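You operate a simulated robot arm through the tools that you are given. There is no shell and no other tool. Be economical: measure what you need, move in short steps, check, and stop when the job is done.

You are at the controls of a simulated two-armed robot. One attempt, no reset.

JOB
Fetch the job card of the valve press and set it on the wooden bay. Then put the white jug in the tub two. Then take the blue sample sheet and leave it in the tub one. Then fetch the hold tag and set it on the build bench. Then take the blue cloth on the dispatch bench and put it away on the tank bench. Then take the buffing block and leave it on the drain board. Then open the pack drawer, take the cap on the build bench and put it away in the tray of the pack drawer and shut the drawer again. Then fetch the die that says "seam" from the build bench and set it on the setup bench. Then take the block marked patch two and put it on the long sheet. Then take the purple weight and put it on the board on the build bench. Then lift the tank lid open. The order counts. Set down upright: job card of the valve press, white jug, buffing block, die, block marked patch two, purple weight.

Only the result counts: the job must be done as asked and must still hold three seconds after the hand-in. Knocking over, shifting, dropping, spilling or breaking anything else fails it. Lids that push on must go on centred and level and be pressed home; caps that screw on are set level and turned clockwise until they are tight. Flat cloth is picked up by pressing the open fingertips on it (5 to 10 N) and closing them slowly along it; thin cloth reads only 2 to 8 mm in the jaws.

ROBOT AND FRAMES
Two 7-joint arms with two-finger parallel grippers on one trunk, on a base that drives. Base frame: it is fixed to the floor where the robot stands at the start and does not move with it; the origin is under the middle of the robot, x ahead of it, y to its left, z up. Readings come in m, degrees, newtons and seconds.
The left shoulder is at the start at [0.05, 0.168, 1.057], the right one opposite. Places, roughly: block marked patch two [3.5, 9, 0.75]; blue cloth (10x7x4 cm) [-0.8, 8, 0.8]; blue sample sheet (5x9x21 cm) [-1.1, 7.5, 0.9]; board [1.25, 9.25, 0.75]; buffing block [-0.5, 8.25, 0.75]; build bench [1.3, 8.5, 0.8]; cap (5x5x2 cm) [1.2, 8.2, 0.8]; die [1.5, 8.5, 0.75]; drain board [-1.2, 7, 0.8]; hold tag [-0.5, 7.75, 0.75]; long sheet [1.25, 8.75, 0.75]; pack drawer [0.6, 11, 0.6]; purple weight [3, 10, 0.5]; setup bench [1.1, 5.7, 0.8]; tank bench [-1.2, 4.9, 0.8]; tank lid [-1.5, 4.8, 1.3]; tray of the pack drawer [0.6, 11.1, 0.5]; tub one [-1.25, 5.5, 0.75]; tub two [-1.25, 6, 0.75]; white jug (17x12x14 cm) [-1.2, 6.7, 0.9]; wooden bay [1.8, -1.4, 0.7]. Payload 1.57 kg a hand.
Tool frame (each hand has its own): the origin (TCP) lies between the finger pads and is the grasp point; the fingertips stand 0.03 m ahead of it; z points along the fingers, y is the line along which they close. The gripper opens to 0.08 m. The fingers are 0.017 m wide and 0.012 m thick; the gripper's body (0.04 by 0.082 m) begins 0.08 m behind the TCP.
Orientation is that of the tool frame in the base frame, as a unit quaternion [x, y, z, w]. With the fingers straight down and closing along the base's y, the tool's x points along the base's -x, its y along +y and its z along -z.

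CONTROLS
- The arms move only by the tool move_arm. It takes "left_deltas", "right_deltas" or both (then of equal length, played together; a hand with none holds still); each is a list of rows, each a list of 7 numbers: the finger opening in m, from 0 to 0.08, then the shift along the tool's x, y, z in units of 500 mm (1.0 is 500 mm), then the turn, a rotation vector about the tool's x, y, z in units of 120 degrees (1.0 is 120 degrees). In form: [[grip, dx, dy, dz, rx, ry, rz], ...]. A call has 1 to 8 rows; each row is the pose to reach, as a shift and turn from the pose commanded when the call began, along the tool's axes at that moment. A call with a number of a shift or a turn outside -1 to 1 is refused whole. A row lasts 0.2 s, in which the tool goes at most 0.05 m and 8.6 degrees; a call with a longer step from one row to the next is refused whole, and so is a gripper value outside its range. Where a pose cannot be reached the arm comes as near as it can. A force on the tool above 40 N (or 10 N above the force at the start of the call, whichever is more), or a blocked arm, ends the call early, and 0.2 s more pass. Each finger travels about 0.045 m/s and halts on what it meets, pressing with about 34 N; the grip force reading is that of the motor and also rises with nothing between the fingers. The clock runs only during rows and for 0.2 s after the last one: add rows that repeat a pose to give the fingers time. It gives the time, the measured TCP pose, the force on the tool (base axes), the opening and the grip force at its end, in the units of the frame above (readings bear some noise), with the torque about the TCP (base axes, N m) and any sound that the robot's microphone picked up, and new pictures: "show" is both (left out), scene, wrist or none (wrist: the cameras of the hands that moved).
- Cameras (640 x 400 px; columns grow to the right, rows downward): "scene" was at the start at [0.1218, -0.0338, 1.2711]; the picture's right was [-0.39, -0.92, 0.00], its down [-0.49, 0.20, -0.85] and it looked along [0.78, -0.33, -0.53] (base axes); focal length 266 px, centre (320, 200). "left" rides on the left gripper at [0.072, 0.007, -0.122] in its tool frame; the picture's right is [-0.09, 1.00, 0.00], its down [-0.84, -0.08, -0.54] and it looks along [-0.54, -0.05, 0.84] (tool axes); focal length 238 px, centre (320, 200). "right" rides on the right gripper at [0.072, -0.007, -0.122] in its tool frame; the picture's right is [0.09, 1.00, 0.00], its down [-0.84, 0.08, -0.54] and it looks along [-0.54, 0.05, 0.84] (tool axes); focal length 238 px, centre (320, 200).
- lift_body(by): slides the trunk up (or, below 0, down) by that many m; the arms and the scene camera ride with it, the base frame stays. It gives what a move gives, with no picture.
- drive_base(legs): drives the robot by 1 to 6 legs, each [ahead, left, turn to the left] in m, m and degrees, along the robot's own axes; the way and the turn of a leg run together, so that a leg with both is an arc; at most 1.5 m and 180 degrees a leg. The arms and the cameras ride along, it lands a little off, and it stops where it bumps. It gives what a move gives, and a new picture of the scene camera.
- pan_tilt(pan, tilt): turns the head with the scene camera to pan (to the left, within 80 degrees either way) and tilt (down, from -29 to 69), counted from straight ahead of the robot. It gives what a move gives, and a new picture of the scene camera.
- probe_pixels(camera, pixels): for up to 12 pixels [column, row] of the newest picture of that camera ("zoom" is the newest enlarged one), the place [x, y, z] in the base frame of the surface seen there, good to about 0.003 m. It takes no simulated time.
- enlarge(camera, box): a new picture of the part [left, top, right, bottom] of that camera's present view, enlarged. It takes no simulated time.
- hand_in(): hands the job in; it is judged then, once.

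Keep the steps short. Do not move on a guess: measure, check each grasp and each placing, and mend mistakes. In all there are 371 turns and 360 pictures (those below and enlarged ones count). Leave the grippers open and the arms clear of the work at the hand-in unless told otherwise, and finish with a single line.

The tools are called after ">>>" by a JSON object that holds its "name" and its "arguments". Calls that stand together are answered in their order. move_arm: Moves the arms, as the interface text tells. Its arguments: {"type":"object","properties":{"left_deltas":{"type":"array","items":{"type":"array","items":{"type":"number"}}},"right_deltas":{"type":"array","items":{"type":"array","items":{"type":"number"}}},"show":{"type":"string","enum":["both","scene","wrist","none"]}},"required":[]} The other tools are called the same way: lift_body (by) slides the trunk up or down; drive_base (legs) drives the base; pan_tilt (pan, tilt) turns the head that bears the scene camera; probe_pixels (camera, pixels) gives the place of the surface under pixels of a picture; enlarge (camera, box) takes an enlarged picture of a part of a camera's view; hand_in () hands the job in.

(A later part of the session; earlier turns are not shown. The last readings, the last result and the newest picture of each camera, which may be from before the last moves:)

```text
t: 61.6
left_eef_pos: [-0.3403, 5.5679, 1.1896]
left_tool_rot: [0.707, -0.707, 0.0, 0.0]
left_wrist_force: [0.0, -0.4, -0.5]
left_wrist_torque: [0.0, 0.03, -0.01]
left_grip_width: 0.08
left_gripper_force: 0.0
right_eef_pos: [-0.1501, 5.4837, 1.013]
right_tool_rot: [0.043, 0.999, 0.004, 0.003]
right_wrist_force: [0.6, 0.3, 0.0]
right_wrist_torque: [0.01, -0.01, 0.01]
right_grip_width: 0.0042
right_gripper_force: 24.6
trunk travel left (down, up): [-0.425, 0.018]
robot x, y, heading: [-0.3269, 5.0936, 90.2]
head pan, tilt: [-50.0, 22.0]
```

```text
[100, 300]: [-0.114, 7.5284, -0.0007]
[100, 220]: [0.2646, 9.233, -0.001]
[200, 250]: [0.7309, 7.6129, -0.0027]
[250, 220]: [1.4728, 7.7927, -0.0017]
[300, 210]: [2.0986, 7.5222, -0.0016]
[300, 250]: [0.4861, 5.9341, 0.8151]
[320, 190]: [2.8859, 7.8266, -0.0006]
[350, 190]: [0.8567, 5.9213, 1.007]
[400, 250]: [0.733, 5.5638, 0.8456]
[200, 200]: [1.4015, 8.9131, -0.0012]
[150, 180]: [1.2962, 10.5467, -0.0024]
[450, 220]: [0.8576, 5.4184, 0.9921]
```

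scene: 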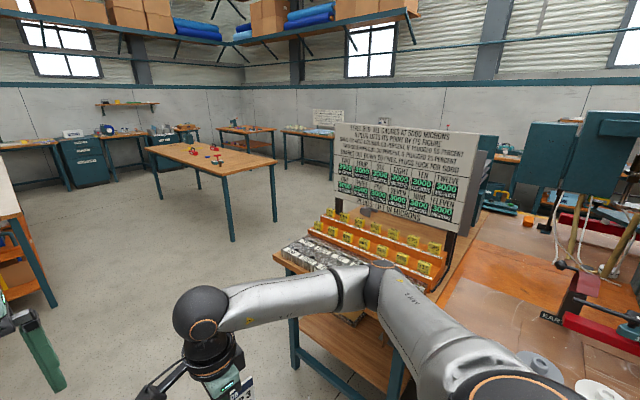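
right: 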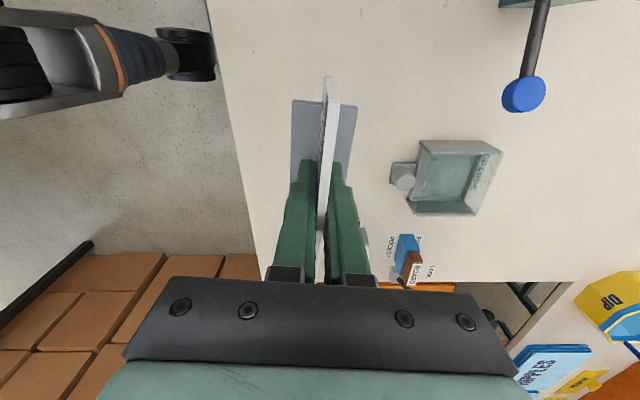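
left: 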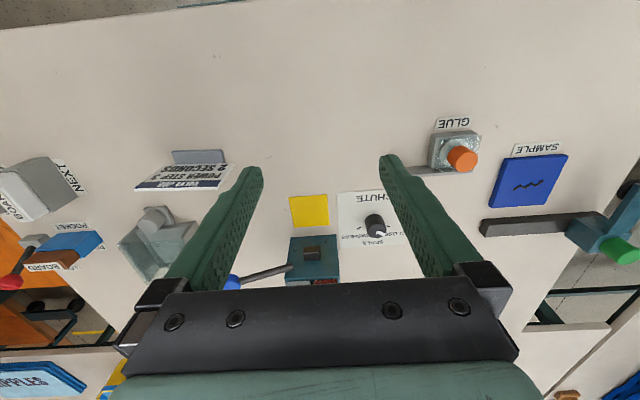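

The setup bench ends near y≈6.1, with open floor beyond. I go around it into the aisle behind.

>>> {"name": "drive_base", "arguments": {"legs": [[1.5, 0, 0], [0.3, 0, -90], [1.4, 0, 0], [1.3, 0, -90]]}}

>>> {"name": "pan_tilt", "arguments": {"pan": 0, "tilt": 15}}

>>> {"name": "probe_pixels", "arguments": {"camera": "scene", "pixels": [[320, 220], [320, 250], [320, 190], [250, 220], [400, 220], [200, 250], [450, 250], [280, 200], [360, 200], [220, 200], [420, 190], [320, 175]]}}

```text
t: 84.3
left_eef_pos: [2.1558, 5.5902, 1.1901]
left_tool_rot: [0.644, 0.765, -0.001, -0.001]
left_wrist_force: [-0.2, 0.5, -0.7]
left_wrist_torque: [-0.01, -0.01, 0.01]
left_grip_width: 0.08
left_gripper_force: 0.0
right_eef_pos: [1.9574, 5.645, 1.0127]
right_tool_rot: [0.999, 0.051, -0.003, 0.001]
right_wrist_force: [-0.3, -0.3, -0.6]
right_wrist_torque: [0.0, -0.01, 0.03]
right_grip_width: 0.0043
right_gripper_force: 25.1
trunk travel left (down, up): [-0.425, 0.018]
robot x, y, heading: [2.0586, 6.0565, -80.1]
head pan, tilt: [-50.0, 22.0]
stopped in leg 4: the robot was blocked; the commanded pose is now the measured one
```

scene: 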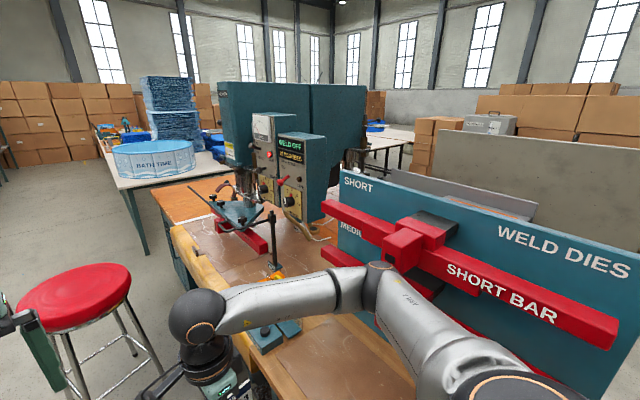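

```text
t: 85.5
left_eef_pos: [2.156, 5.5891, 1.1875]
left_tool_rot: [0.644, 0.765, -0.001, -0.002]
left_wrist_force: [0.6, -0.7, 0.2]
left_wrist_torque: [-0.02, 0.01, 0.03]
left_grip_width: 0.0799
left_gripper_force: 0.0
right_eef_pos: [1.9587, 5.6429, 1.012]
right_tool_rot: [0.999, 0.049, -0.004, 0.001]
right_wrist_force: [-0.4, -0.7, -0.7]
right_wrist_torque: [0.0, 0.01, 0.01]
right_grip_width: 0.0046
right_gripper_force: 25.7
trunk travel left (down, up): [-0.425, 0.018]
robot x, y, heading: [2.0575, 6.0547, -80.0]
head pan, tilt: [0.0, 15.0]
```

scene: 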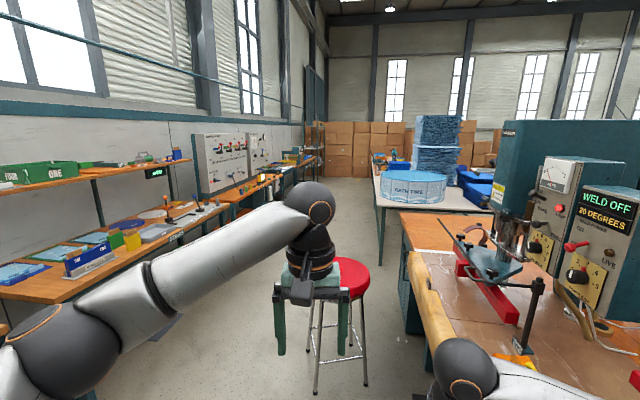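

```text
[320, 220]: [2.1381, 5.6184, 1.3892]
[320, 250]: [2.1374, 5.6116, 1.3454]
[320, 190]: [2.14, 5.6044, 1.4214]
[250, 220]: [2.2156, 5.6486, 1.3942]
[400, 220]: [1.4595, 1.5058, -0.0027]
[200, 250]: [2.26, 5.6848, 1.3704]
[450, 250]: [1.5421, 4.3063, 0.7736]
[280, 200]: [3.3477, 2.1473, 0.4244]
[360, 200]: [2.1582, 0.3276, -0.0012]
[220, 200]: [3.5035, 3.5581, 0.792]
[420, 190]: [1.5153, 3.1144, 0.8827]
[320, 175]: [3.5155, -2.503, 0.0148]
```

It was blocked, probably at the bench corner or the stool. I measure the aisle edges before sliding over.

>>> {"name": "probe_pixels", "arguments": {"camera": "scene", "pixels": [[340, 280], [365, 275], [340, 390], [312, 385], [150, 250], [225, 210], [320, 160], [290, 178], [365, 385], [190, 228], [440, 290], [380, 215]]}}

>>> {"name": "pan_tilt", "arguments": {"pan": -60, "tilt": 40}}

```text
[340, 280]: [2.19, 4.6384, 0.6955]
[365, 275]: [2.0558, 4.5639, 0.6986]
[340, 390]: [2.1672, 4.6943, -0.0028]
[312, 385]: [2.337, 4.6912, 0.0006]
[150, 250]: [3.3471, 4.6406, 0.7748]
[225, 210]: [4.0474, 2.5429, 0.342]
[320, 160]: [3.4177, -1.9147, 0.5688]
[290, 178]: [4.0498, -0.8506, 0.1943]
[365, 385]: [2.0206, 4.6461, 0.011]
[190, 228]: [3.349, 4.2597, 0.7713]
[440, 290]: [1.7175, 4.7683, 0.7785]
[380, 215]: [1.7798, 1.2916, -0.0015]
```

```text
t: 86.8
left_eef_pos: [2.1567, 5.5907, 1.1883]
left_tool_rot: [0.644, 0.765, -0.002, -0.002]
left_wrist_force: [0.2, 0.6, 0.7]
left_wrist_torque: [0.0, 0.0, -0.01]
left_grip_width: 0.0802
left_gripper_force: 0.1
right_eef_pos: [1.9584, 5.6441, 1.0124]
right_tool_rot: [0.999, 0.049, -0.005, 0.0]
right_wrist_force: [-0.3, 0.1, -1.6]
right_wrist_torque: [0.0, -0.01, 0.0]
right_grip_width: 0.0044
right_gripper_force: 25.3
trunk travel left (down, up): [-0.425, 0.018]
robot x, y, heading: [2.0571, 6.0543, -80.1]
head pan, tilt: [-60.0, 40.0]
```

scene: 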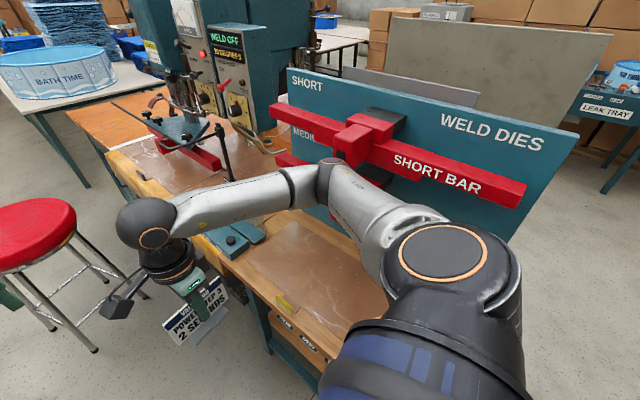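

>>> {"name": "drive_base", "arguments": {"legs": [[0, 0.7, 0], [0, 0, -10]]}}

>>> {"name": "pan_tilt", "arguments": {"pan": -15, "tilt": 22}}

```text
t: 91.3
left_eef_pos: [2.7568, 5.7011, 1.1894]
left_tool_rot: [0.709, 0.705, 0.0, 0.0]
left_wrist_force: [0.2, -0.5, -0.3]
left_wrist_torque: [0.0, 0.02, -0.01]
left_grip_width: 0.0803
left_gripper_force: 0.0
right_eef_pos: [2.5728, 5.7868, 1.0112]
right_tool_rot: [0.999, -0.041, -0.001, 0.0]
right_wrist_force: [0.1, -0.9, 0.2]
right_wrist_torque: [0.02, -0.04, 0.01]
right_grip_width: 0.0045
right_gripper_force: 24.9
trunk travel left (down, up): [-0.425, 0.018]
robot x, y, heading: [2.7478, 6.1767, -90.2]
head pan, tilt: [-60.0, 40.0]
```

scene: 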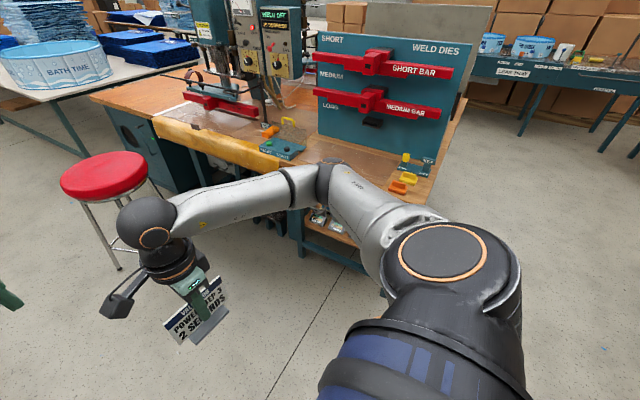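

```text
t: 92.5
left_eef_pos: [2.7565, 5.6993, 1.1897]
left_tool_rot: [0.71, 0.705, 0.0, 0.0]
left_wrist_force: [-0.8, 0.7, 0.1]
left_wrist_torque: [0.01, 0.0, -0.02]
left_grip_width: 0.0801
left_gripper_force: 0.1
right_eef_pos: [2.5707, 5.7866, 1.0128]
right_tool_rot: [0.999, -0.04, -0.001, 0.001]
right_wrist_force: [-0.1, 0.1, -0.3]
right_wrist_torque: [-0.02, -0.03, 0.01]
right_grip_width: 0.0043
right_gripper_force: 24.8
trunk travel left (down, up): [-0.425, 0.018]
robot x, y, heading: [2.7507, 6.1747, -90.5]
head pan, tilt: [-15.0, 22.0]
```

scene: 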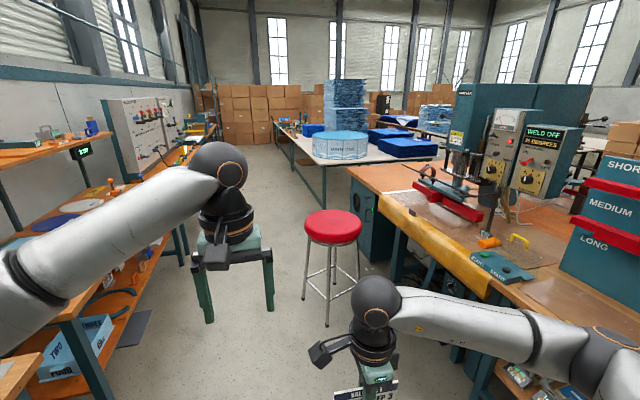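

>>> {"name": "drive_base", "arguments": {"legs": [[1.5, 0, 0], [1.5, 0, 0], [1.4, 0, 0]]}}

>>> {"name": "probe_pixels", "arguments": {"camera": "scene", "pixels": [[320, 220], [320, 250], [350, 190], [400, 220], [450, 250], [280, 250], [360, 230], [260, 200], [420, 200]]}}

```text
t: 113.6
left_eef_pos: [2.6718, 1.288, 1.1886]
left_tool_rot: [0.715, 0.699, -0.001, 0.001]
left_wrist_force: [0.1, -0.7, 0.3]
left_wrist_torque: [-0.01, -0.02, -0.02]
left_grip_width: 0.08
left_gripper_force: 0.1
right_eef_pos: [2.4872, 1.3786, 1.0123]
right_tool_rot: [0.999, -0.048, -0.001, 0.001]
right_wrist_force: [0.2, -0.7, -1.8]
right_wrist_torque: [0.0, 0.01, -0.01]
right_grip_width: 0.0044
right_gripper_force: 25.2
trunk travel left (down, up): [-0.425, 0.018]
robot x, y, heading: [2.6698, 1.7616, -91.4]
head pan, tilt: [-15.0, 22.0]
```

scene: 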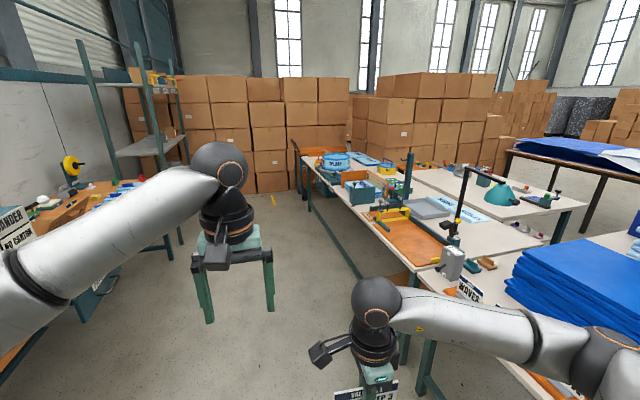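

```text
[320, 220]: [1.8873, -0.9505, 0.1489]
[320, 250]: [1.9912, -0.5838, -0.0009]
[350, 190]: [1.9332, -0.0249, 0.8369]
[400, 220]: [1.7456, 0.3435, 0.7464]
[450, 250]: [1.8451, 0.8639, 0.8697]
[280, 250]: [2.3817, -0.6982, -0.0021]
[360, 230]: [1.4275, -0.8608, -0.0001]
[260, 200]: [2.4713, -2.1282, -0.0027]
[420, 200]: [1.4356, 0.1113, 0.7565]
```

>>> {"name": "drive_base", "arguments": {"legs": [[1.5, 0, 0], [1.1, 0, 0], [0, 0, -45]]}}

>>> {"name": "pan_tilt", "arguments": {"pan": 0, "tilt": 35}}

```text
t: 128.4
left_eef_pos: [2.2829, -1.1912, 1.19]
left_tool_rot: [0.927, 0.375, -0.001, 0.001]
left_wrist_force: [0.5, 0.2, 0.5]
left_wrist_torque: [-0.02, -0.05, -0.02]
left_grip_width: 0.0799
left_gripper_force: 0.0
right_eef_pos: [2.2139, -0.9969, 1.0116]
right_tool_rot: [0.905, -0.425, -0.002, 0.0]
right_wrist_force: [-0.2, -0.1, -1.3]
right_wrist_torque: [0.0, 0.02, 0.02]
right_grip_width: 0.0041
right_gripper_force: 25.1
trunk travel left (down, up): [-0.425, 0.018]
robot x, y, heading: [2.6135, -0.8497, -136.0]
head pan, tilt: [-15.0, 22.0]
```

scene: 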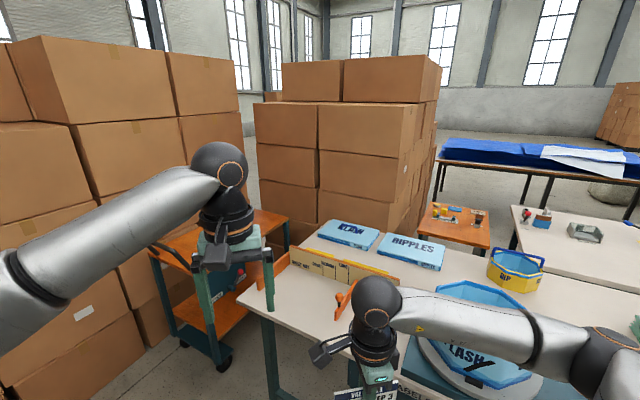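

```text
t: 129.1
left_eef_pos: [2.2823, -1.1912, 1.1892]
left_tool_rot: [0.927, 0.375, -0.001, 0.0]
left_wrist_force: [0.9, 0.5, -0.3]
left_wrist_torque: [-0.05, 0.0, -0.02]
left_grip_width: 0.0798
left_gripper_force: 0.1
right_eef_pos: [2.2146, -0.9974, 1.0128]
right_tool_rot: [0.905, -0.426, -0.002, 0.0]
right_wrist_force: [0.6, 0.0, -0.3]
right_wrist_torque: [0.0, 0.0, -0.02]
right_grip_width: 0.0042
right_gripper_force: 25.4
trunk travel left (down, up): [-0.425, 0.018]
robot x, y, heading: [2.6135, -0.8517, -136.0]
head pan, tilt: [0.0, 35.0]
```

scene: 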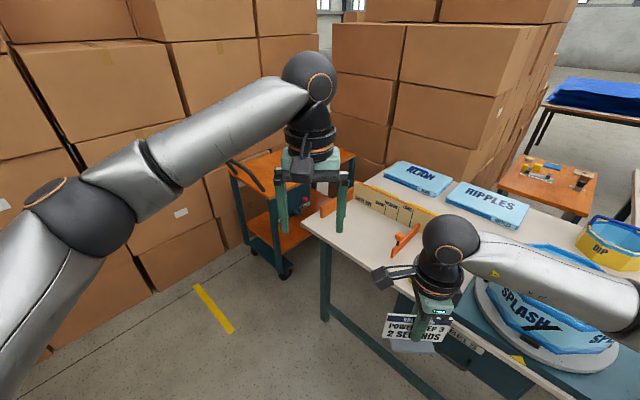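

>>> {"name": "enlarge", "arguments": {"camera": "scene", "box": [300, 150, 500, 275]}}

>>> {"name": "probe_pixels", "arguments": {"camera": "scene", "pixels": [[360, 230], [340, 225], [375, 215], [405, 238], [330, 204], [398, 250], [360, 270], [390, 230], [420, 340], [320, 215], [300, 225], [345, 245]]}}

```text
3.20 times, centred on (400, 212) of scene
```

zoom: 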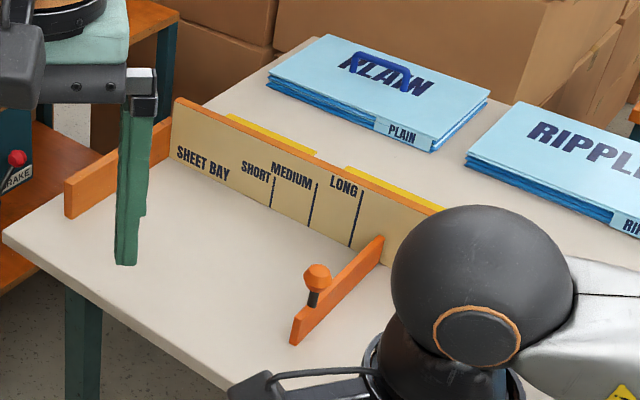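

```text
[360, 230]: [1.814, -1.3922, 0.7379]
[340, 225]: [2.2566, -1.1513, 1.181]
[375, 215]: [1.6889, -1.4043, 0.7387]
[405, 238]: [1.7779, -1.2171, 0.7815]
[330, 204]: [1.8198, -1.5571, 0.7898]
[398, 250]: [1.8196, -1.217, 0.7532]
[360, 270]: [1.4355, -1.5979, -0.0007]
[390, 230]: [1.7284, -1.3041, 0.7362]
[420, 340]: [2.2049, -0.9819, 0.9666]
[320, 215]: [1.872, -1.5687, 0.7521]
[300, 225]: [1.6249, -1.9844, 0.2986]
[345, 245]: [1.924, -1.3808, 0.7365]
```

The bay's floor lies between its fences around (1.80,-1.39). I drive diagonally closer.

>>> {"name": "drive_base", "arguments": {"legs": [[0.47, 0, 0]]}}

```text
t: 131.9
left_eef_pos: [1.9448, -1.5194, 1.188]
left_tool_rot: [0.927, 0.376, 0.001, -0.001]
left_wrist_force: [-0.1, -0.1, 0.0]
left_wrist_torque: [0.02, -0.03, -0.02]
left_grip_width: 0.08
left_gripper_force: 0.1
right_eef_pos: [1.8761, -1.3256, 1.012]
right_tool_rot: [0.906, -0.424, -0.002, 0.0]
right_wrist_force: [-0.5, 0.0, -0.5]
right_wrist_torque: [0.02, 0.0, 0.02]
right_grip_width: 0.0045
right_gripper_force: 25.2
trunk travel left (down, up): [-0.425, 0.018]
robot x, y, heading: [2.2759, -1.177, -136.1]
head pan, tilt: [0.0, 35.0]
```

scene: 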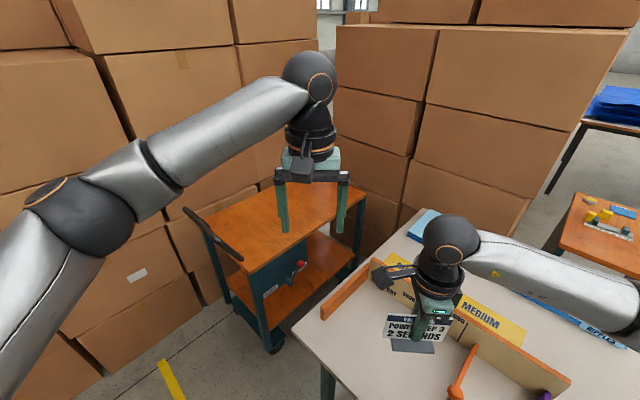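

>>> {"name": "move_arm", "arguments": {"right_deltas": [[0, 0, 0.05, 0.05, 0, 0, 0], [0, -0.01, 0.11, 0.1, 0, 0, 0], [0, -0.012, 0.17, 0.15, 0, 0, 0], [0, -0.012, 0.21, 0.22, 0, 0, 0], [0, -0.012, 0.214, 0.3, 0, 0, 0], [0, -0.012, 0.214, 0.35, 0, 0, 0], [0, -0.012, 0.214, 0.35, 0, 0, 0]], "show": "both"}}

```text
t: 133.5
left_eef_pos: [1.9444, -1.5191, 1.1898]
left_tool_rot: [0.927, 0.376, -0.001, 0.001]
left_wrist_force: [0.6, -1.1, 0.3]
left_wrist_torque: [0.04, 0.01, 0.03]
left_grip_width: 0.0801
left_gripper_force: 0.1
right_eef_pos: [1.7908, -1.3903, 0.8368]
right_tool_rot: [0.905, -0.425, -0.002, 0.0]
right_wrist_force: [0.0, -0.5, -0.5]
right_wrist_torque: [-0.03, 0.01, 0.02]
right_grip_width: 0.0044
right_gripper_force: 24.9
trunk travel left (down, up): [-0.425, 0.018]
robot x, y, heading: [2.2726, -1.1804, -135.9]
head pan, tilt: [0.0, 35.0]
```

scene: 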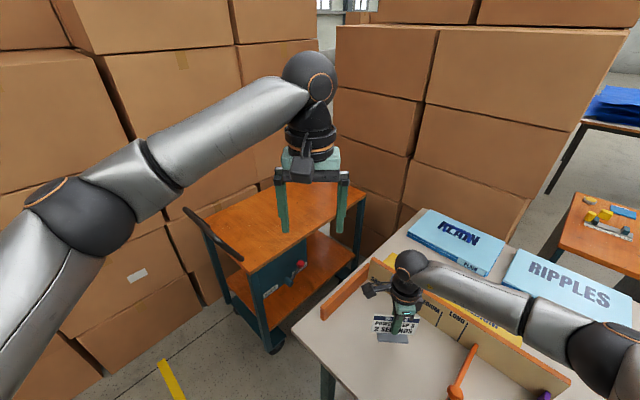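
right: 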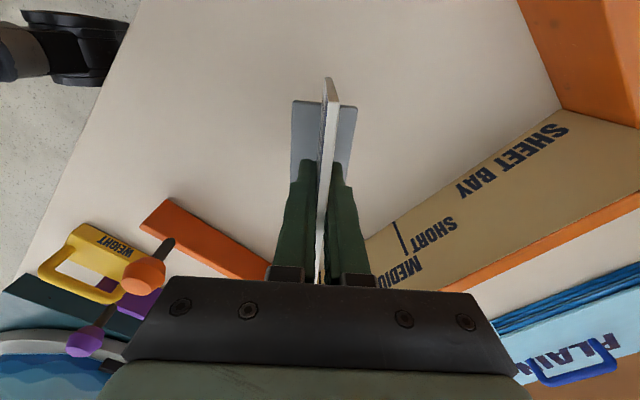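

Clear of the fences. I lower until it just touches.

>>> {"name": "move_arm", "arguments": {"right_deltas": [[0, 0, 0, 0.04, 0, 0, 0], [0, 0, 0, 0.075, 0, 0, 0], [0, 0, 0, 0.085, 0, 0, 0], [0, 0, 0, 0.09, 0, 0, 0], [0, 0, 0, 0.094, 0, 0, 0]], "show": "none"}}

```text
t: 134.7
left_eef_pos: [1.946, -1.5182, 1.1917]
left_tool_rot: [0.927, 0.375, -0.002, 0.001]
left_wrist_force: [0.3, 0.1, 0.9]
left_wrist_torque: [-0.01, -0.01, 0.01]
left_grip_width: 0.0802
left_gripper_force: 0.2
right_eef_pos: [1.7894, -1.3899, 0.7932]
right_tool_rot: [0.906, -0.424, -0.003, 0.001]
right_wrist_force: [2.0, 1.8, 18.0]
right_wrist_torque: [0.64, 0.06, -0.05]
right_grip_width: 0.0042
right_gripper_force: 25.4
trunk travel left (down, up): [-0.425, 0.018]
robot x, y, heading: [2.2748, -1.1831, -135.8]
head pan, tilt: [0.0, 35.0]
```

Contact reads 18 N. I back off slightly, then open and rise.

>>> {"name": "move_arm", "arguments": {"right_deltas": [[0, 0, 0, -0.004, 0, 0, 0], [0.01, 0, 0, -0.004, 0, 0, 0], [0.025, 0, 0, -0.004, 0, 0, 0], [0.05, 0, 0, -0.004, 0, 0, 0], [0.05, 0, 0, -0.06, 0, 0, 0], [0.05, 0, 0, -0.16, 0, 0, 0], [0.05, 0, 0, -0.26, 0, 0, 0], [0.05, 0, 0, -0.36, 0, 0, 0]], "show": "both"}}

```text
t: 136.5
left_eef_pos: [1.9443, -1.5194, 1.1897]
left_tool_rot: [0.927, 0.375, 0.0, 0.001]
left_wrist_force: [-0.4, 0.2, 0.6]
left_wrist_torque: [0.0, 0.02, -0.03]
left_grip_width: 0.0801
left_gripper_force: 0.1
right_eef_pos: [1.7895, -1.3887, 0.9709]
right_tool_rot: [0.905, -0.425, -0.003, 0.0]
right_wrist_force: [0.1, -0.6, -0.1]
right_wrist_torque: [-0.02, -0.02, -0.03]
right_grip_width: 0.0501
right_gripper_force: 0.1
trunk travel left (down, up): [-0.425, 0.018]
robot x, y, heading: [2.2702, -1.1771, -135.9]
head pan, tilt: [0.0, 35.0]
```

scene: 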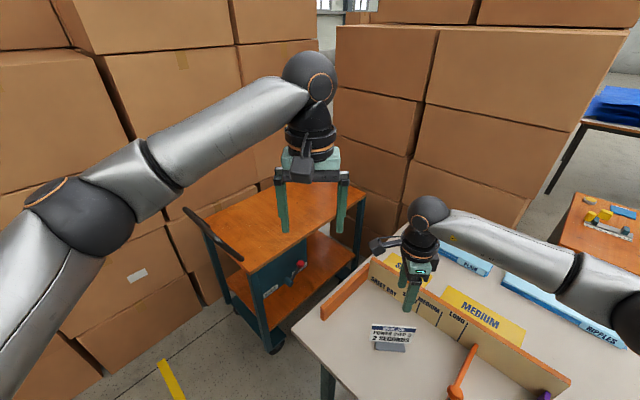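
right: 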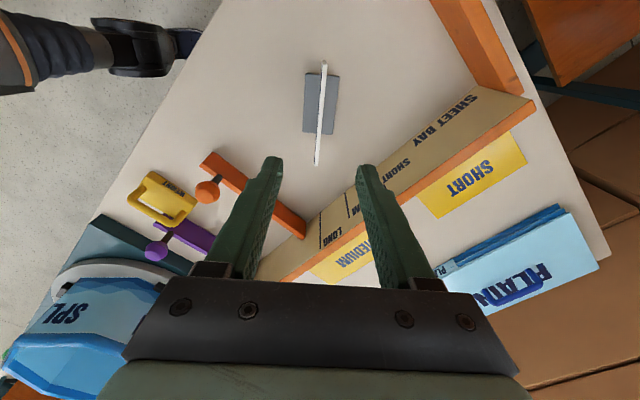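

Card stands in the bay. I raise the right hand, back out and drive round to the jug.

>>> {"name": "move_arm", "arguments": {"right_deltas": [[0.08, 0, -0.04, -0.08, 0, 0, 0], [0.08, 0, -0.1, -0.16, 0, 0, 0], [0.08, 0, -0.17, -0.24, 0, 0, 0], [0.08, 0, -0.25, -0.3, 0, 0, 0]], "show": "none"}}

>>> {"name": "drive_base", "arguments": {"legs": [[-0.47, 0, 0], [0, 0, 46], [-1.1, 0, 0], [0, 0, 90], [0, 0, 90]]}}

```text
refused: row 3 steps farther than a row can; nothing moved
```

```text
t: 154.4
left_eef_pos: [2.5804, 0.7184, 1.1904]
left_tool_rot: [0.717, -0.697, -0.001, 0.0]
left_wrist_force: [0.3, 0.3, 0.0]
left_wrist_torque: [0.0, -0.01, 0.0]
left_grip_width: 0.0803
left_gripper_force: 0.0
right_eef_pos: [2.7807, 0.7455, 0.9683]
right_tool_rot: [0.025, 1.0, 0.0, 0.002]
right_wrist_force: [0.5, 0.8, 0.4]
right_wrist_torque: [0.02, -0.03, -0.01]
right_grip_width: 0.05
right_gripper_force: 0.0
trunk travel left (down, up): [-0.425, 0.018]
robot x, y, heading: [2.6043, 0.244, 91.7]
head pan, tilt: [0.0, 35.0]
```

scene: 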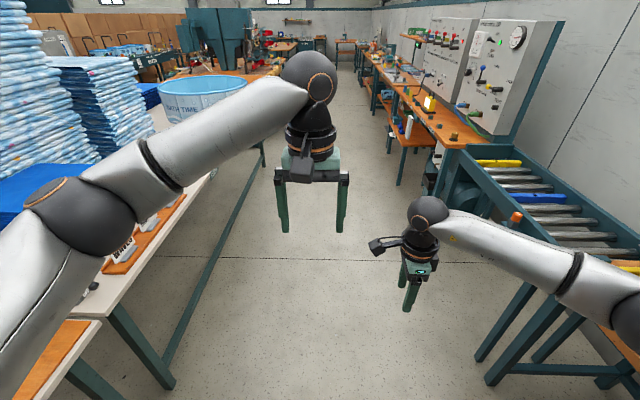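

>>> {"name": "move_arm", "arguments": {"right_deltas": [[0.08, 0, -0.02, -0.07, 0, 0, 0], [0.08, 0, -0.04, -0.15, 0, 0, 0], [0.08, 0, -0.08, -0.23, 0, 0, 0], [0.08, 0, -0.12, -0.31, 0, 0, 0], [0.08, 0, -0.16, -0.36, 0, 0, 0]], "show": "none"}}

>>> {"name": "drive_base", "arguments": {"legs": [[0, -0.12, -1.7], [1.5, 0, 0], [1.5, 0, 0], [1.5, 0, 0], [1.5, 0, 0], [0.8, 0, 0]]}}

```text
t: 155.6
left_eef_pos: [2.58, 0.7183, 1.1893]
left_tool_rot: [0.717, -0.697, -0.001, -0.001]
left_wrist_force: [-0.1, 0.5, 0.1]
left_wrist_torque: [0.0, 0.0, -0.01]
left_grip_width: 0.0802
left_gripper_force: 0.0
right_eef_pos: [2.7759, 0.6631, 1.1499]
right_tool_rot: [0.024, 1.0, 0.001, 0.002]
right_wrist_force: [0.7, -0.3, 0.5]
right_wrist_torque: [0.03, 0.01, -0.01]
right_grip_width: 0.08
right_gripper_force: 0.0
trunk travel left (down, up): [-0.425, 0.018]
robot x, y, heading: [2.6069, 0.2415, 91.7]
head pan, tilt: [0.0, 35.0]
```

```text
t: 188.9
left_eef_pos: [2.7378, 7.5494, 1.1906]
left_tool_rot: [0.709, -0.705, -0.001, -0.001]
left_wrist_force: [-0.1, 0.3, 0.1]
left_wrist_torque: [0.0, 0.01, -0.01]
left_grip_width: 0.0798
left_gripper_force: 0.0
right_eef_pos: [2.9307, 7.4888, 1.1491]
right_tool_rot: [0.036, 0.999, 0.001, 0.001]
right_wrist_force: [0.3, 0.1, 1.0]
right_wrist_torque: [-0.02, -0.04, -0.01]
right_grip_width: 0.08
right_gripper_force: 0.0
trunk travel left (down, up): [-0.425, 0.018]
robot x, y, heading: [2.7489, 7.0752, 90.5]
head pan, tilt: [0.0, 35.0]
```

scene: 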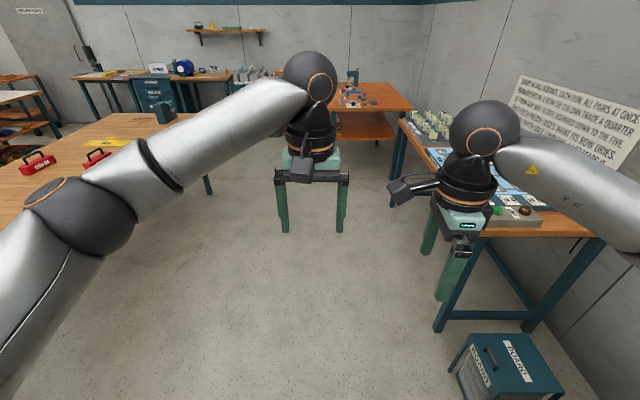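

>>> {"name": "drive_base", "arguments": {"legs": [[0, 0, 89.5], [1.5, 0, 0], [1.2, 0, 0]]}}

>>> {"name": "enlarge", "arguments": {"camera": "scene", "box": [120, 60, 520, 310]}}

```text
t: 205.8
left_eef_pos: [-0.4138, 7.0807, 1.1897]
left_tool_rot: [1.0, -0.001, 0.0, 0.0]
left_wrist_force: [0.9, 0.3, 0.0]
left_wrist_torque: [0.04, 0.03, 0.01]
left_grip_width: 0.0799
left_gripper_force: 0.0
right_eef_pos: [-0.355, 7.2746, 1.149]
right_tool_rot: [-0.68, 0.733, 0.002, 0.001]
right_wrist_force: [-0.5, 0.1, 0.8]
right_wrist_torque: [0.01, 0.02, -0.01]
right_grip_width: 0.0801
right_gripper_force: 0.0
trunk travel left (down, up): [-0.425, 0.018]
robot x, y, heading: [0.0572, 7.092, 180.0]
head pan, tilt: [0.0, 35.0]
```

scene: 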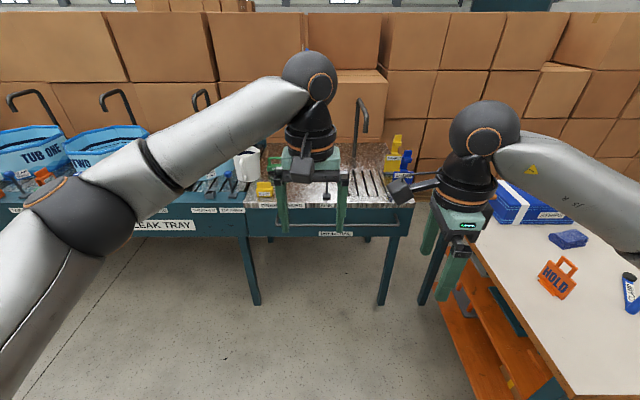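

```text
1.60 times, centred on (320, 185) of scene
```

zoom: 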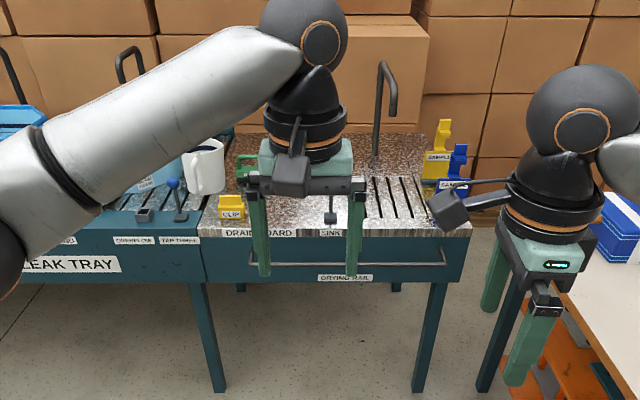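

I see the white jug at (247,165). I slide left and get nearer for a better view.

>>> {"name": "drive_base", "arguments": {"legs": [[0, 0.6, 0], [0.3, 0, 0]]}}

>>> {"name": "pan_tilt", "arguments": {"pan": -20, "tilt": 45}}

```text
t: 210.8
left_eef_pos: [-0.7172, 6.4807, 1.1892]
left_tool_rot: [1.0, 0.002, -0.001, 0.001]
left_wrist_force: [0.1, 0.1, -0.1]
left_wrist_torque: [0.01, -0.02, 0.03]
left_grip_width: 0.0801
left_gripper_force: 0.1
right_eef_pos: [-0.6559, 6.6769, 1.149]
right_tool_rot: [-0.681, 0.732, 0.002, 0.0]
right_wrist_force: [0.6, -0.1, -0.4]
right_wrist_torque: [0.01, 0.01, 0.0]
right_grip_width: 0.0801
right_gripper_force: 0.1
trunk travel left (down, up): [-0.425, 0.018]
robot x, y, heading: [-0.2386, 6.4929, -179.7]
head pan, tilt: [0.0, 35.0]
```

scene: 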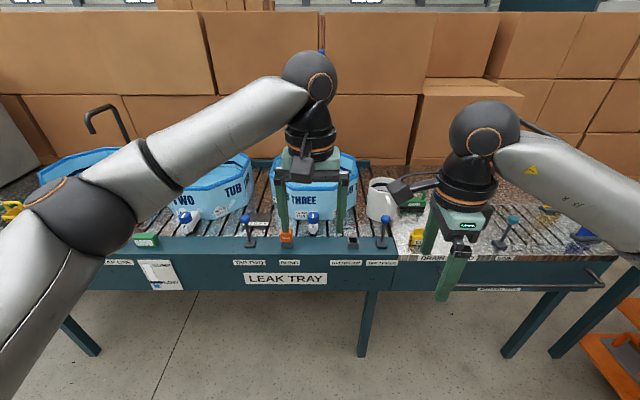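

```text
t: 211.7
left_eef_pos: [-0.7163, 6.4816, 1.1893]
left_tool_rot: [1.0, 0.002, -0.001, 0.001]
left_wrist_force: [0.4, 0.4, 0.2]
left_wrist_torque: [-0.02, 0.03, 0.0]
left_grip_width: 0.0799
left_gripper_force: 0.1
right_eef_pos: [-0.6552, 6.6756, 1.15]
right_tool_rot: [-0.681, 0.732, 0.002, 0.002]
right_wrist_force: [-0.4, -0.1, -0.3]
right_wrist_torque: [-0.01, 0.04, 0.04]
right_grip_width: 0.0802
right_gripper_force: 0.1
trunk travel left (down, up): [-0.425, 0.018]
robot x, y, heading: [-0.2402, 6.499, -179.5]
head pan, tilt: [-20.0, 45.0]
```

scene: 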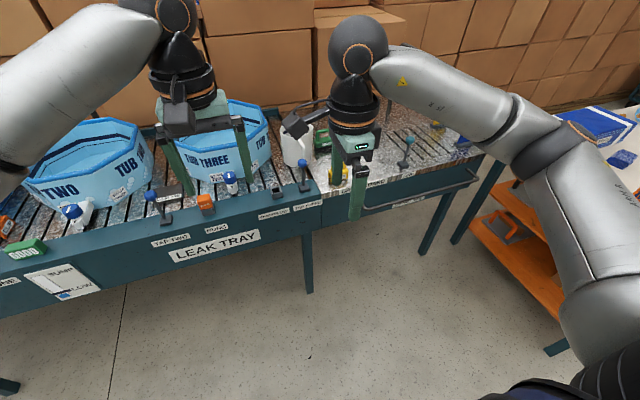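

>>> {"name": "drive_base", "arguments": {"legs": [[0.2, 0.1, -0.5]]}}

>>> {"name": "move_arm", "arguments": {"right_deltas": [[0.08, -0.06, 0, 0, 0, 0, 0], [0.08, -0.15, 0, 0, 0, 0, 0], [0.08, -0.24, 0, 0, 0, 0, 0], [0.08, -0.3, -0.05, 0, 0, 0, 0]], "show": "scene"}}

```text
t: 213.4
left_eef_pos: [-0.9141, 6.3858, 1.1888]
left_tool_rot: [1.0, -0.003, 0.0, 0.0]
left_wrist_force: [-0.3, -0.6, -0.7]
left_wrist_torque: [-0.03, -0.05, -0.01]
left_grip_width: 0.08
left_gripper_force: 0.1
right_eef_pos: [-0.8529, 6.5797, 1.1495]
right_tool_rot: [-0.677, 0.736, 0.001, 0.001]
right_wrist_force: [0.4, 0.6, -0.1]
right_wrist_torque: [0.0, -0.04, -0.01]
right_grip_width: 0.0801
right_gripper_force: 0.1
trunk travel left (down, up): [-0.425, 0.018]
robot x, y, heading: [-0.4346, 6.3933, 179.5]
head pan, tilt: [-20.0, 45.0]
```

scene: 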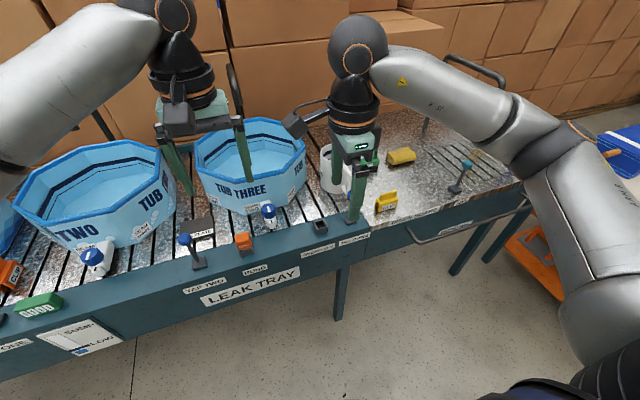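

```text
t: 214.4
left_eef_pos: [-0.912, 6.3864, 1.1902]
left_tool_rot: [1.0, -0.003, -0.002, 0.001]
left_wrist_force: [0.4, -0.8, -0.4]
left_wrist_torque: [-0.01, 0.0, -0.01]
left_grip_width: 0.08
left_gripper_force: 0.0
right_eef_pos: [-0.8133, 6.7283, 1.1506]
right_tool_rot: [-0.678, 0.735, 0.003, 0.0]
right_wrist_force: [0.5, 0.0, 0.1]
right_wrist_torque: [0.0, 0.03, 0.04]
right_grip_width: 0.08
right_gripper_force: 0.0
trunk travel left (down, up): [-0.425, 0.018]
robot x, y, heading: [-0.4386, 6.3971, 179.9]
head pan, tilt: [-20.0, 45.0]
```

scene: 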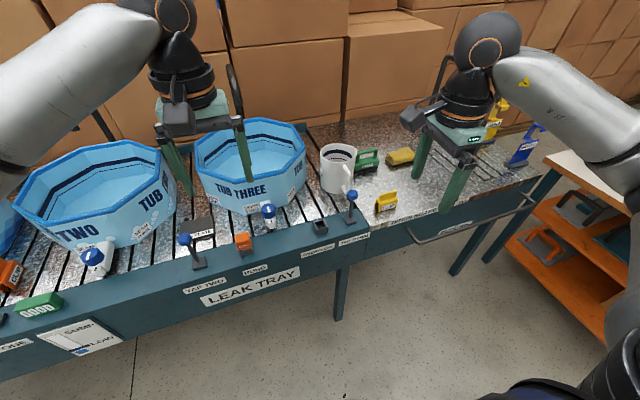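

>>> {"name": "enlarge", "arguments": {"camera": "scene", "box": [280, 120, 420, 208]}}

>>> {"name": "probe_pixels", "arguments": {"camera": "scene", "pixels": [[324, 148], [356, 155], [338, 145], [338, 162], [345, 175], [335, 190], [352, 183], [322, 175], [371, 153], [348, 196], [310, 185], [345, 200]]}}

```text
4.55 times, centred on (350, 164) of scene
```

zoom: 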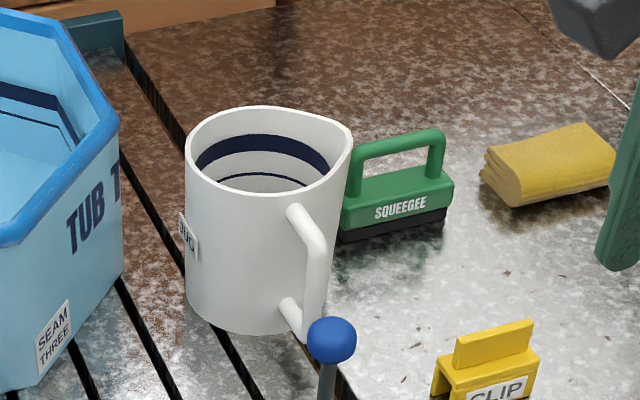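

```text
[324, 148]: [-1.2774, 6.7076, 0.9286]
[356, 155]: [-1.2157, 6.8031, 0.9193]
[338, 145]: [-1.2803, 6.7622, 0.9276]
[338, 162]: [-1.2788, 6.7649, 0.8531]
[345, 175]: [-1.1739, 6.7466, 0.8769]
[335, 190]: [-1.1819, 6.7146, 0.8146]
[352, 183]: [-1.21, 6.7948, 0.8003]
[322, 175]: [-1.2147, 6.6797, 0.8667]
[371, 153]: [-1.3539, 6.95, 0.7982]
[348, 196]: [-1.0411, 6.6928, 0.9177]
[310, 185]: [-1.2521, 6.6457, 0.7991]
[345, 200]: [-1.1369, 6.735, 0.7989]
```

>>> {"name": "probe_pixels", "arguments": {"camera": "scene", "pixels": [[300, 246], [365, 232], [400, 224], [410, 240], [480, 218], [450, 228], [365, 226], [200, 265], [320, 224], [165, 200], [50, 205], [110, 165]]}}

```text
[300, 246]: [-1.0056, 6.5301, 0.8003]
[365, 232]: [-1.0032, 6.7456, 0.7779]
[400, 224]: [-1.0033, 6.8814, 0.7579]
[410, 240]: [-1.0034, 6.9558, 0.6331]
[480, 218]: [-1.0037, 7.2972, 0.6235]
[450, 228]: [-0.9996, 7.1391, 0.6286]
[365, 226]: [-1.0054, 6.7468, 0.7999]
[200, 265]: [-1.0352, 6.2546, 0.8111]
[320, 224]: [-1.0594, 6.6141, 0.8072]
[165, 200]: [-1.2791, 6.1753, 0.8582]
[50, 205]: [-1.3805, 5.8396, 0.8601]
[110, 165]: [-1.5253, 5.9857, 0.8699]
```

I drive to the edge and slide right. Then I turn the right hand and shift the left hand outward.

>>> {"name": "drive_base", "arguments": {"legs": [[0.27, -0.2, 0]]}}

>>> {"name": "move_arm", "arguments": {"left_deltas": [[0.08, 0, 0.05, 0, 0, 0, 0], [0.08, 0, 0.1, 0, 0, 0, 0], [0.08, 0, 0.15, 0, 0, 0, 0], [0.08, 0, 0.2, 0, 0, 0, 0], [0.08, 0.03, 0.25, 0, 0, 0, 0], [0.08, 0.06, 0.3, 0, 0, 0, 0], [0.08, 0.1, 0.3, 0, 0, 0, 0], [0.08, 0.15, 0.3, 0, 0, 0, 0]], "right_deltas": [[0.08, 0, 0, 0, 0, 0, -0.07], [0.08, 0, 0, 0, 0, 0, -0.14], [0.08, 0, 0, 0, 0, 0, -0.21], [0.08, 0, 0, 0, 0, 0, -0.28], [0.08, 0, 0, 0, 0, 0, -0.35], [0.08, 0, 0, 0, 0, 0, -0.42], [0.08, 0, 0, 0, 0, 0, -0.49], [0.08, 0, 0, 0, 0, 0, -0.56]], "show": "none"}}

>>> {"name": "move_arm", "arguments": {"right_deltas": [[0.08, 0, 0, 0, 0, 0, -0.07], [0.08, 0, 0, 0, 0, 0, -0.14], [0.08, 0, 0, 0, 0, 0, -0.21], [0.08, 0, 0, 0, 0, 0, -0.21]], "show": "both"}}

```text
t: 216.6
left_eef_pos: [-1.1828, 6.5869, 1.1899]
left_tool_rot: [1.0, -0.004, -0.001, 0.0]
left_wrist_force: [0.0, 0.0, -0.4]
left_wrist_torque: [0.03, 0.01, 0.01]
left_grip_width: 0.0799
left_gripper_force: 0.0
right_eef_pos: [-1.0835, 6.9272, 1.1499]
right_tool_rot: [-0.678, 0.735, 0.002, 0.001]
right_wrist_force: [0.3, 0.2, 0.1]
right_wrist_torque: [-0.01, 0.0, 0.01]
right_grip_width: 0.0801
right_gripper_force: 0.1
trunk travel left (down, up): [-0.425, 0.018]
robot x, y, heading: [-0.7117, 6.5921, 179.9]
head pan, tilt: [-20.0, 45.0]
```

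scene: 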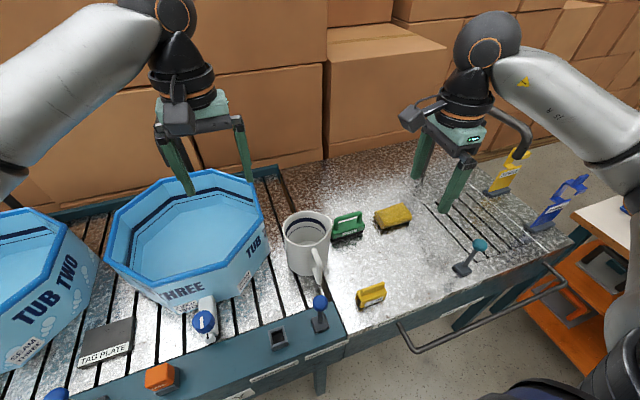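

```text
t: 218.4
left_eef_pos: [-1.1076, 6.4354, 1.1902]
left_tool_rot: [1.0, -0.003, -0.001, 0.0]
left_wrist_force: [0.0, -0.9, 0.8]
left_wrist_torque: [0.04, 0.01, 0.0]
left_grip_width: 0.0798
left_gripper_force: 0.1
right_eef_pos: [-1.0826, 6.9283, 1.1501]
right_tool_rot: [0.972, -0.237, -0.001, -0.002]
right_wrist_force: [1.0, 0.1, -0.4]
right_wrist_torque: [0.02, 0.0, 0.02]
right_grip_width: 0.0803
right_gripper_force: 0.0
trunk travel left (down, up): [-0.425, 0.018]
robot x, y, heading: [-0.7132, 6.5962, 179.4]
head pan, tilt: [-20.0, 45.0]
```

```text
t: 219.4
left_eef_pos: [-1.1083, 6.4365, 1.1897]
left_tool_rot: [1.0, -0.004, -0.001, 0.001]
left_wrist_force: [0.9, 0.2, 0.1]
left_wrist_torque: [-0.01, 0.02, 0.0]
left_grip_width: 0.0799
left_gripper_force: 0.1
right_eef_pos: [-1.0837, 6.9274, 1.1499]
right_tool_rot: [1.0, -0.02, -0.001, -0.001]
right_wrist_force: [-0.3, -0.6, 0.5]
right_wrist_torque: [0.02, -0.01, -0.02]
right_grip_width: 0.0799
right_gripper_force: 0.0
trunk travel left (down, up): [-0.425, 0.018]
robot x, y, heading: [-0.7074, 6.5956, 179.8]
head pan, tilt: [-20.0, 45.0]
```

scene: 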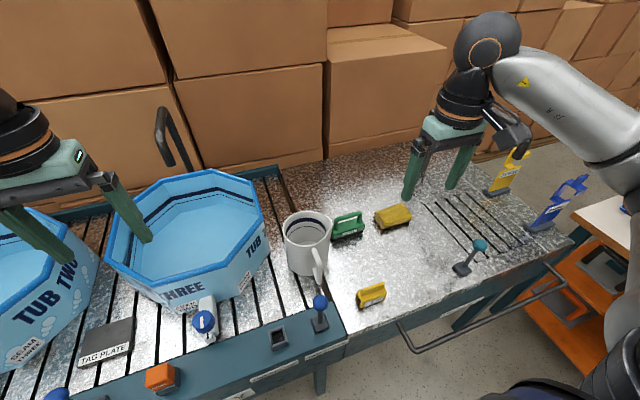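
right: 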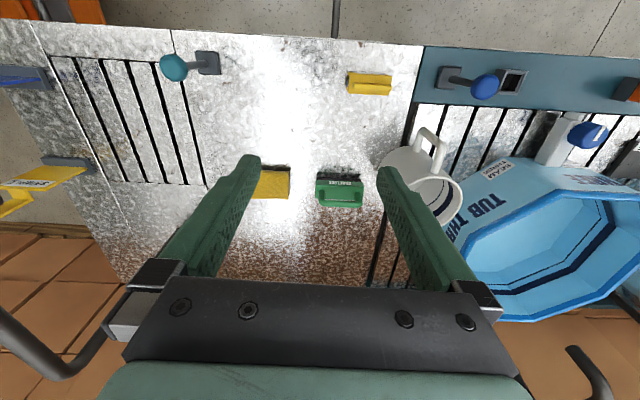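

>>> {"name": "enlarge", "arguments": {"camera": "scene", "box": [260, 190, 420, 290]}}

>>> {"name": "probe_pixels", "arguments": {"camera": "scene", "pixels": [[286, 225], [292, 216], [305, 212], [318, 214], [330, 219], [331, 228], [324, 240], [310, 244], [294, 237], [318, 255], [319, 270], [305, 236]]}}

```text
4.00 times, centred on (340, 240) of scene
```

zoom: 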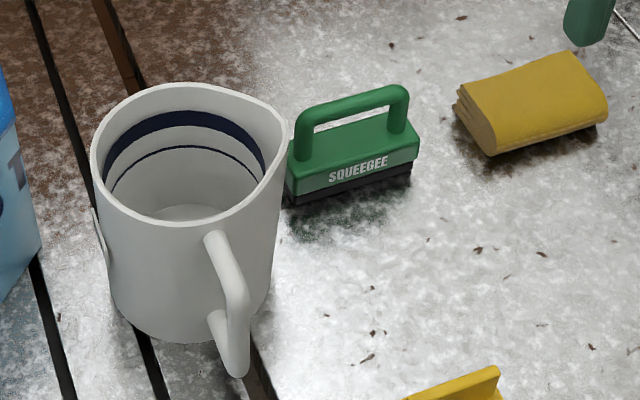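

```text
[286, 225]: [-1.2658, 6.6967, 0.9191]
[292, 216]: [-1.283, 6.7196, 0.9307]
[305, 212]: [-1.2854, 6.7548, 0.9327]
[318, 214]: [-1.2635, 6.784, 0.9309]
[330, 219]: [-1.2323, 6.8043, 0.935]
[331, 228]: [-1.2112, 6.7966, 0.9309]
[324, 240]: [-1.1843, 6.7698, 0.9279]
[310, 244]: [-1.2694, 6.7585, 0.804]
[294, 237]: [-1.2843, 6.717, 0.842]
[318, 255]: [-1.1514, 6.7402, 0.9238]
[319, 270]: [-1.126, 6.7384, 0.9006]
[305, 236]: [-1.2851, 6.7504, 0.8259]
```

I will grip the rim wall between lip and handle at (-1.192,6.785). First I move above it, turned 43°.

>>> {"name": "move_arm", "arguments": {"right_deltas": [[0.05, -0.029, 0.042, 0.03, 0, 0, 0.051], [0.05, -0.058, 0.084, 0.06, 0, 0, 0.102], [0.05, -0.087, 0.125, 0.1, 0, 0, 0.153], [0.05, -0.117, 0.167, 0.15, 0, 0, 0.205], [0.05, -0.146, 0.209, 0.2, 0, 0, 0.256], [0.05, -0.175, 0.25, 0.25, 0, 0, 0.307], [0.05, -0.204, 0.292, 0.3, 0, 0, 0.358], [0.05, -0.204, 0.292, 0.3, 0, 0, 0.358]], "show": "both"}}

```text
t: 221.2
left_eef_pos: [-1.1083, 6.4386, 1.1894]
left_tool_rot: [1.0, -0.003, -0.001, 0.001]
left_wrist_force: [0.6, 0.2, -0.5]
left_wrist_torque: [-0.02, 0.0, 0.01]
left_grip_width: 0.08
left_gripper_force: 0.0
right_eef_pos: [-1.1903, 6.7869, 0.9995]
right_tool_rot: [0.923, -0.386, -0.002, -0.002]
right_wrist_force: [0.2, -0.7, -0.2]
right_wrist_torque: [0.0, 0.03, 0.0]
right_grip_width: 0.0498
right_gripper_force: 0.1
trunk travel left (down, up): [-0.425, 0.018]
robot x, y, heading: [-0.7094, 6.5952, 179.8]
head pan, tilt: [-20.0, 45.0]
```

scene: 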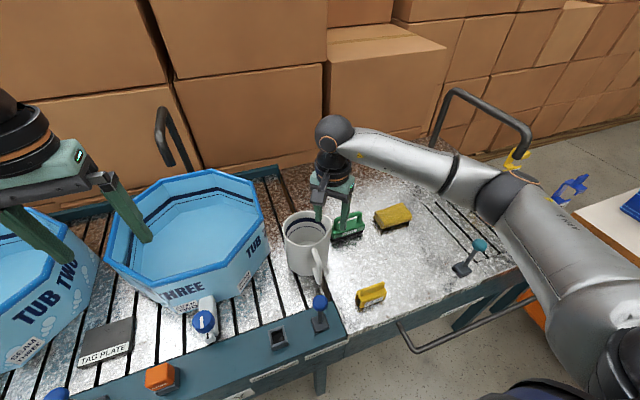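
right: 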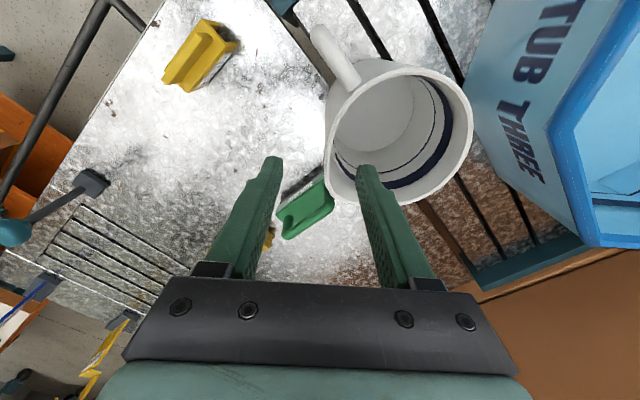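

>>> {"name": "probe_pixels", "arguments": {"camera": "right", "pixels": [[290, 215], [285, 185], [318, 200], [326, 150], [332, 150], [338, 180], [330, 120], [340, 60]]}}

```text
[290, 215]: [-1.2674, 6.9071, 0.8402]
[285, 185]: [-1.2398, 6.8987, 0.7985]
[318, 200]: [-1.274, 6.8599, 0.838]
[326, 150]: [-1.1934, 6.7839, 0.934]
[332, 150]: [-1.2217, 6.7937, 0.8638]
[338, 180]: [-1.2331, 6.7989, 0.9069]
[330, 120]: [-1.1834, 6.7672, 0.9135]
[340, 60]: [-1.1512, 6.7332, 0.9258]
```

>>> {"name": "move_arm", "arguments": {"right_deltas": [[0.05, 0, 0.006, 0.06, 0, 0, 0], [0.05, 0, 0.006, 0.12, 0, 0, 0], [0.05, 0, 0.006, 0.174, 0, 0, 0], [0.03, 0, 0.006, 0.174, 0, 0, 0], [0.01, 0, 0.006, 0.174, 0, 0, 0], [0.0, 0, 0.006, 0.174, 0, 0, 0], [0.0, 0, 0.006, 0.174, 0, 0, 0]], "show": "wrist"}}

```text
t: 222.8
left_eef_pos: [-1.1078, 6.4353, 1.1905]
left_tool_rot: [1.0, -0.003, 0.0, 0.002]
left_wrist_force: [-0.3, -0.7, 0.1]
left_wrist_torque: [0.02, 0.02, 0.01]
left_grip_width: 0.0798
left_gripper_force: 0.1
right_eef_pos: [-1.1933, 6.7858, 0.9137]
right_tool_rot: [0.923, -0.386, -0.001, -0.002]
right_wrist_force: [0.5, -0.6, 1.2]
right_wrist_torque: [-0.08, -0.07, 0.07]
right_grip_width: 0.0037
right_gripper_force: 21.2
trunk travel left (down, up): [-0.425, 0.018]
robot x, y, heading: [-0.7059, 6.5994, 179.8]
head pan, tilt: [-20.0, 45.0]
```

right: 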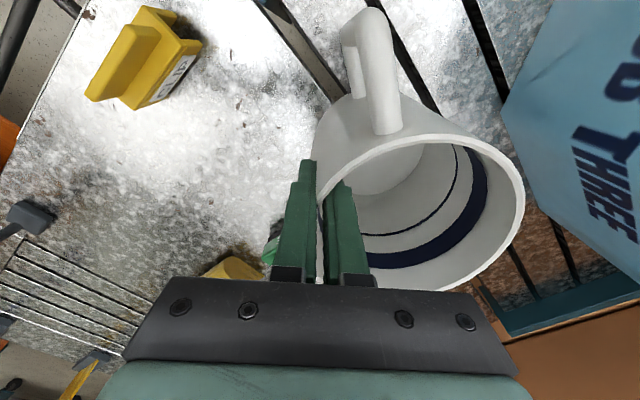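

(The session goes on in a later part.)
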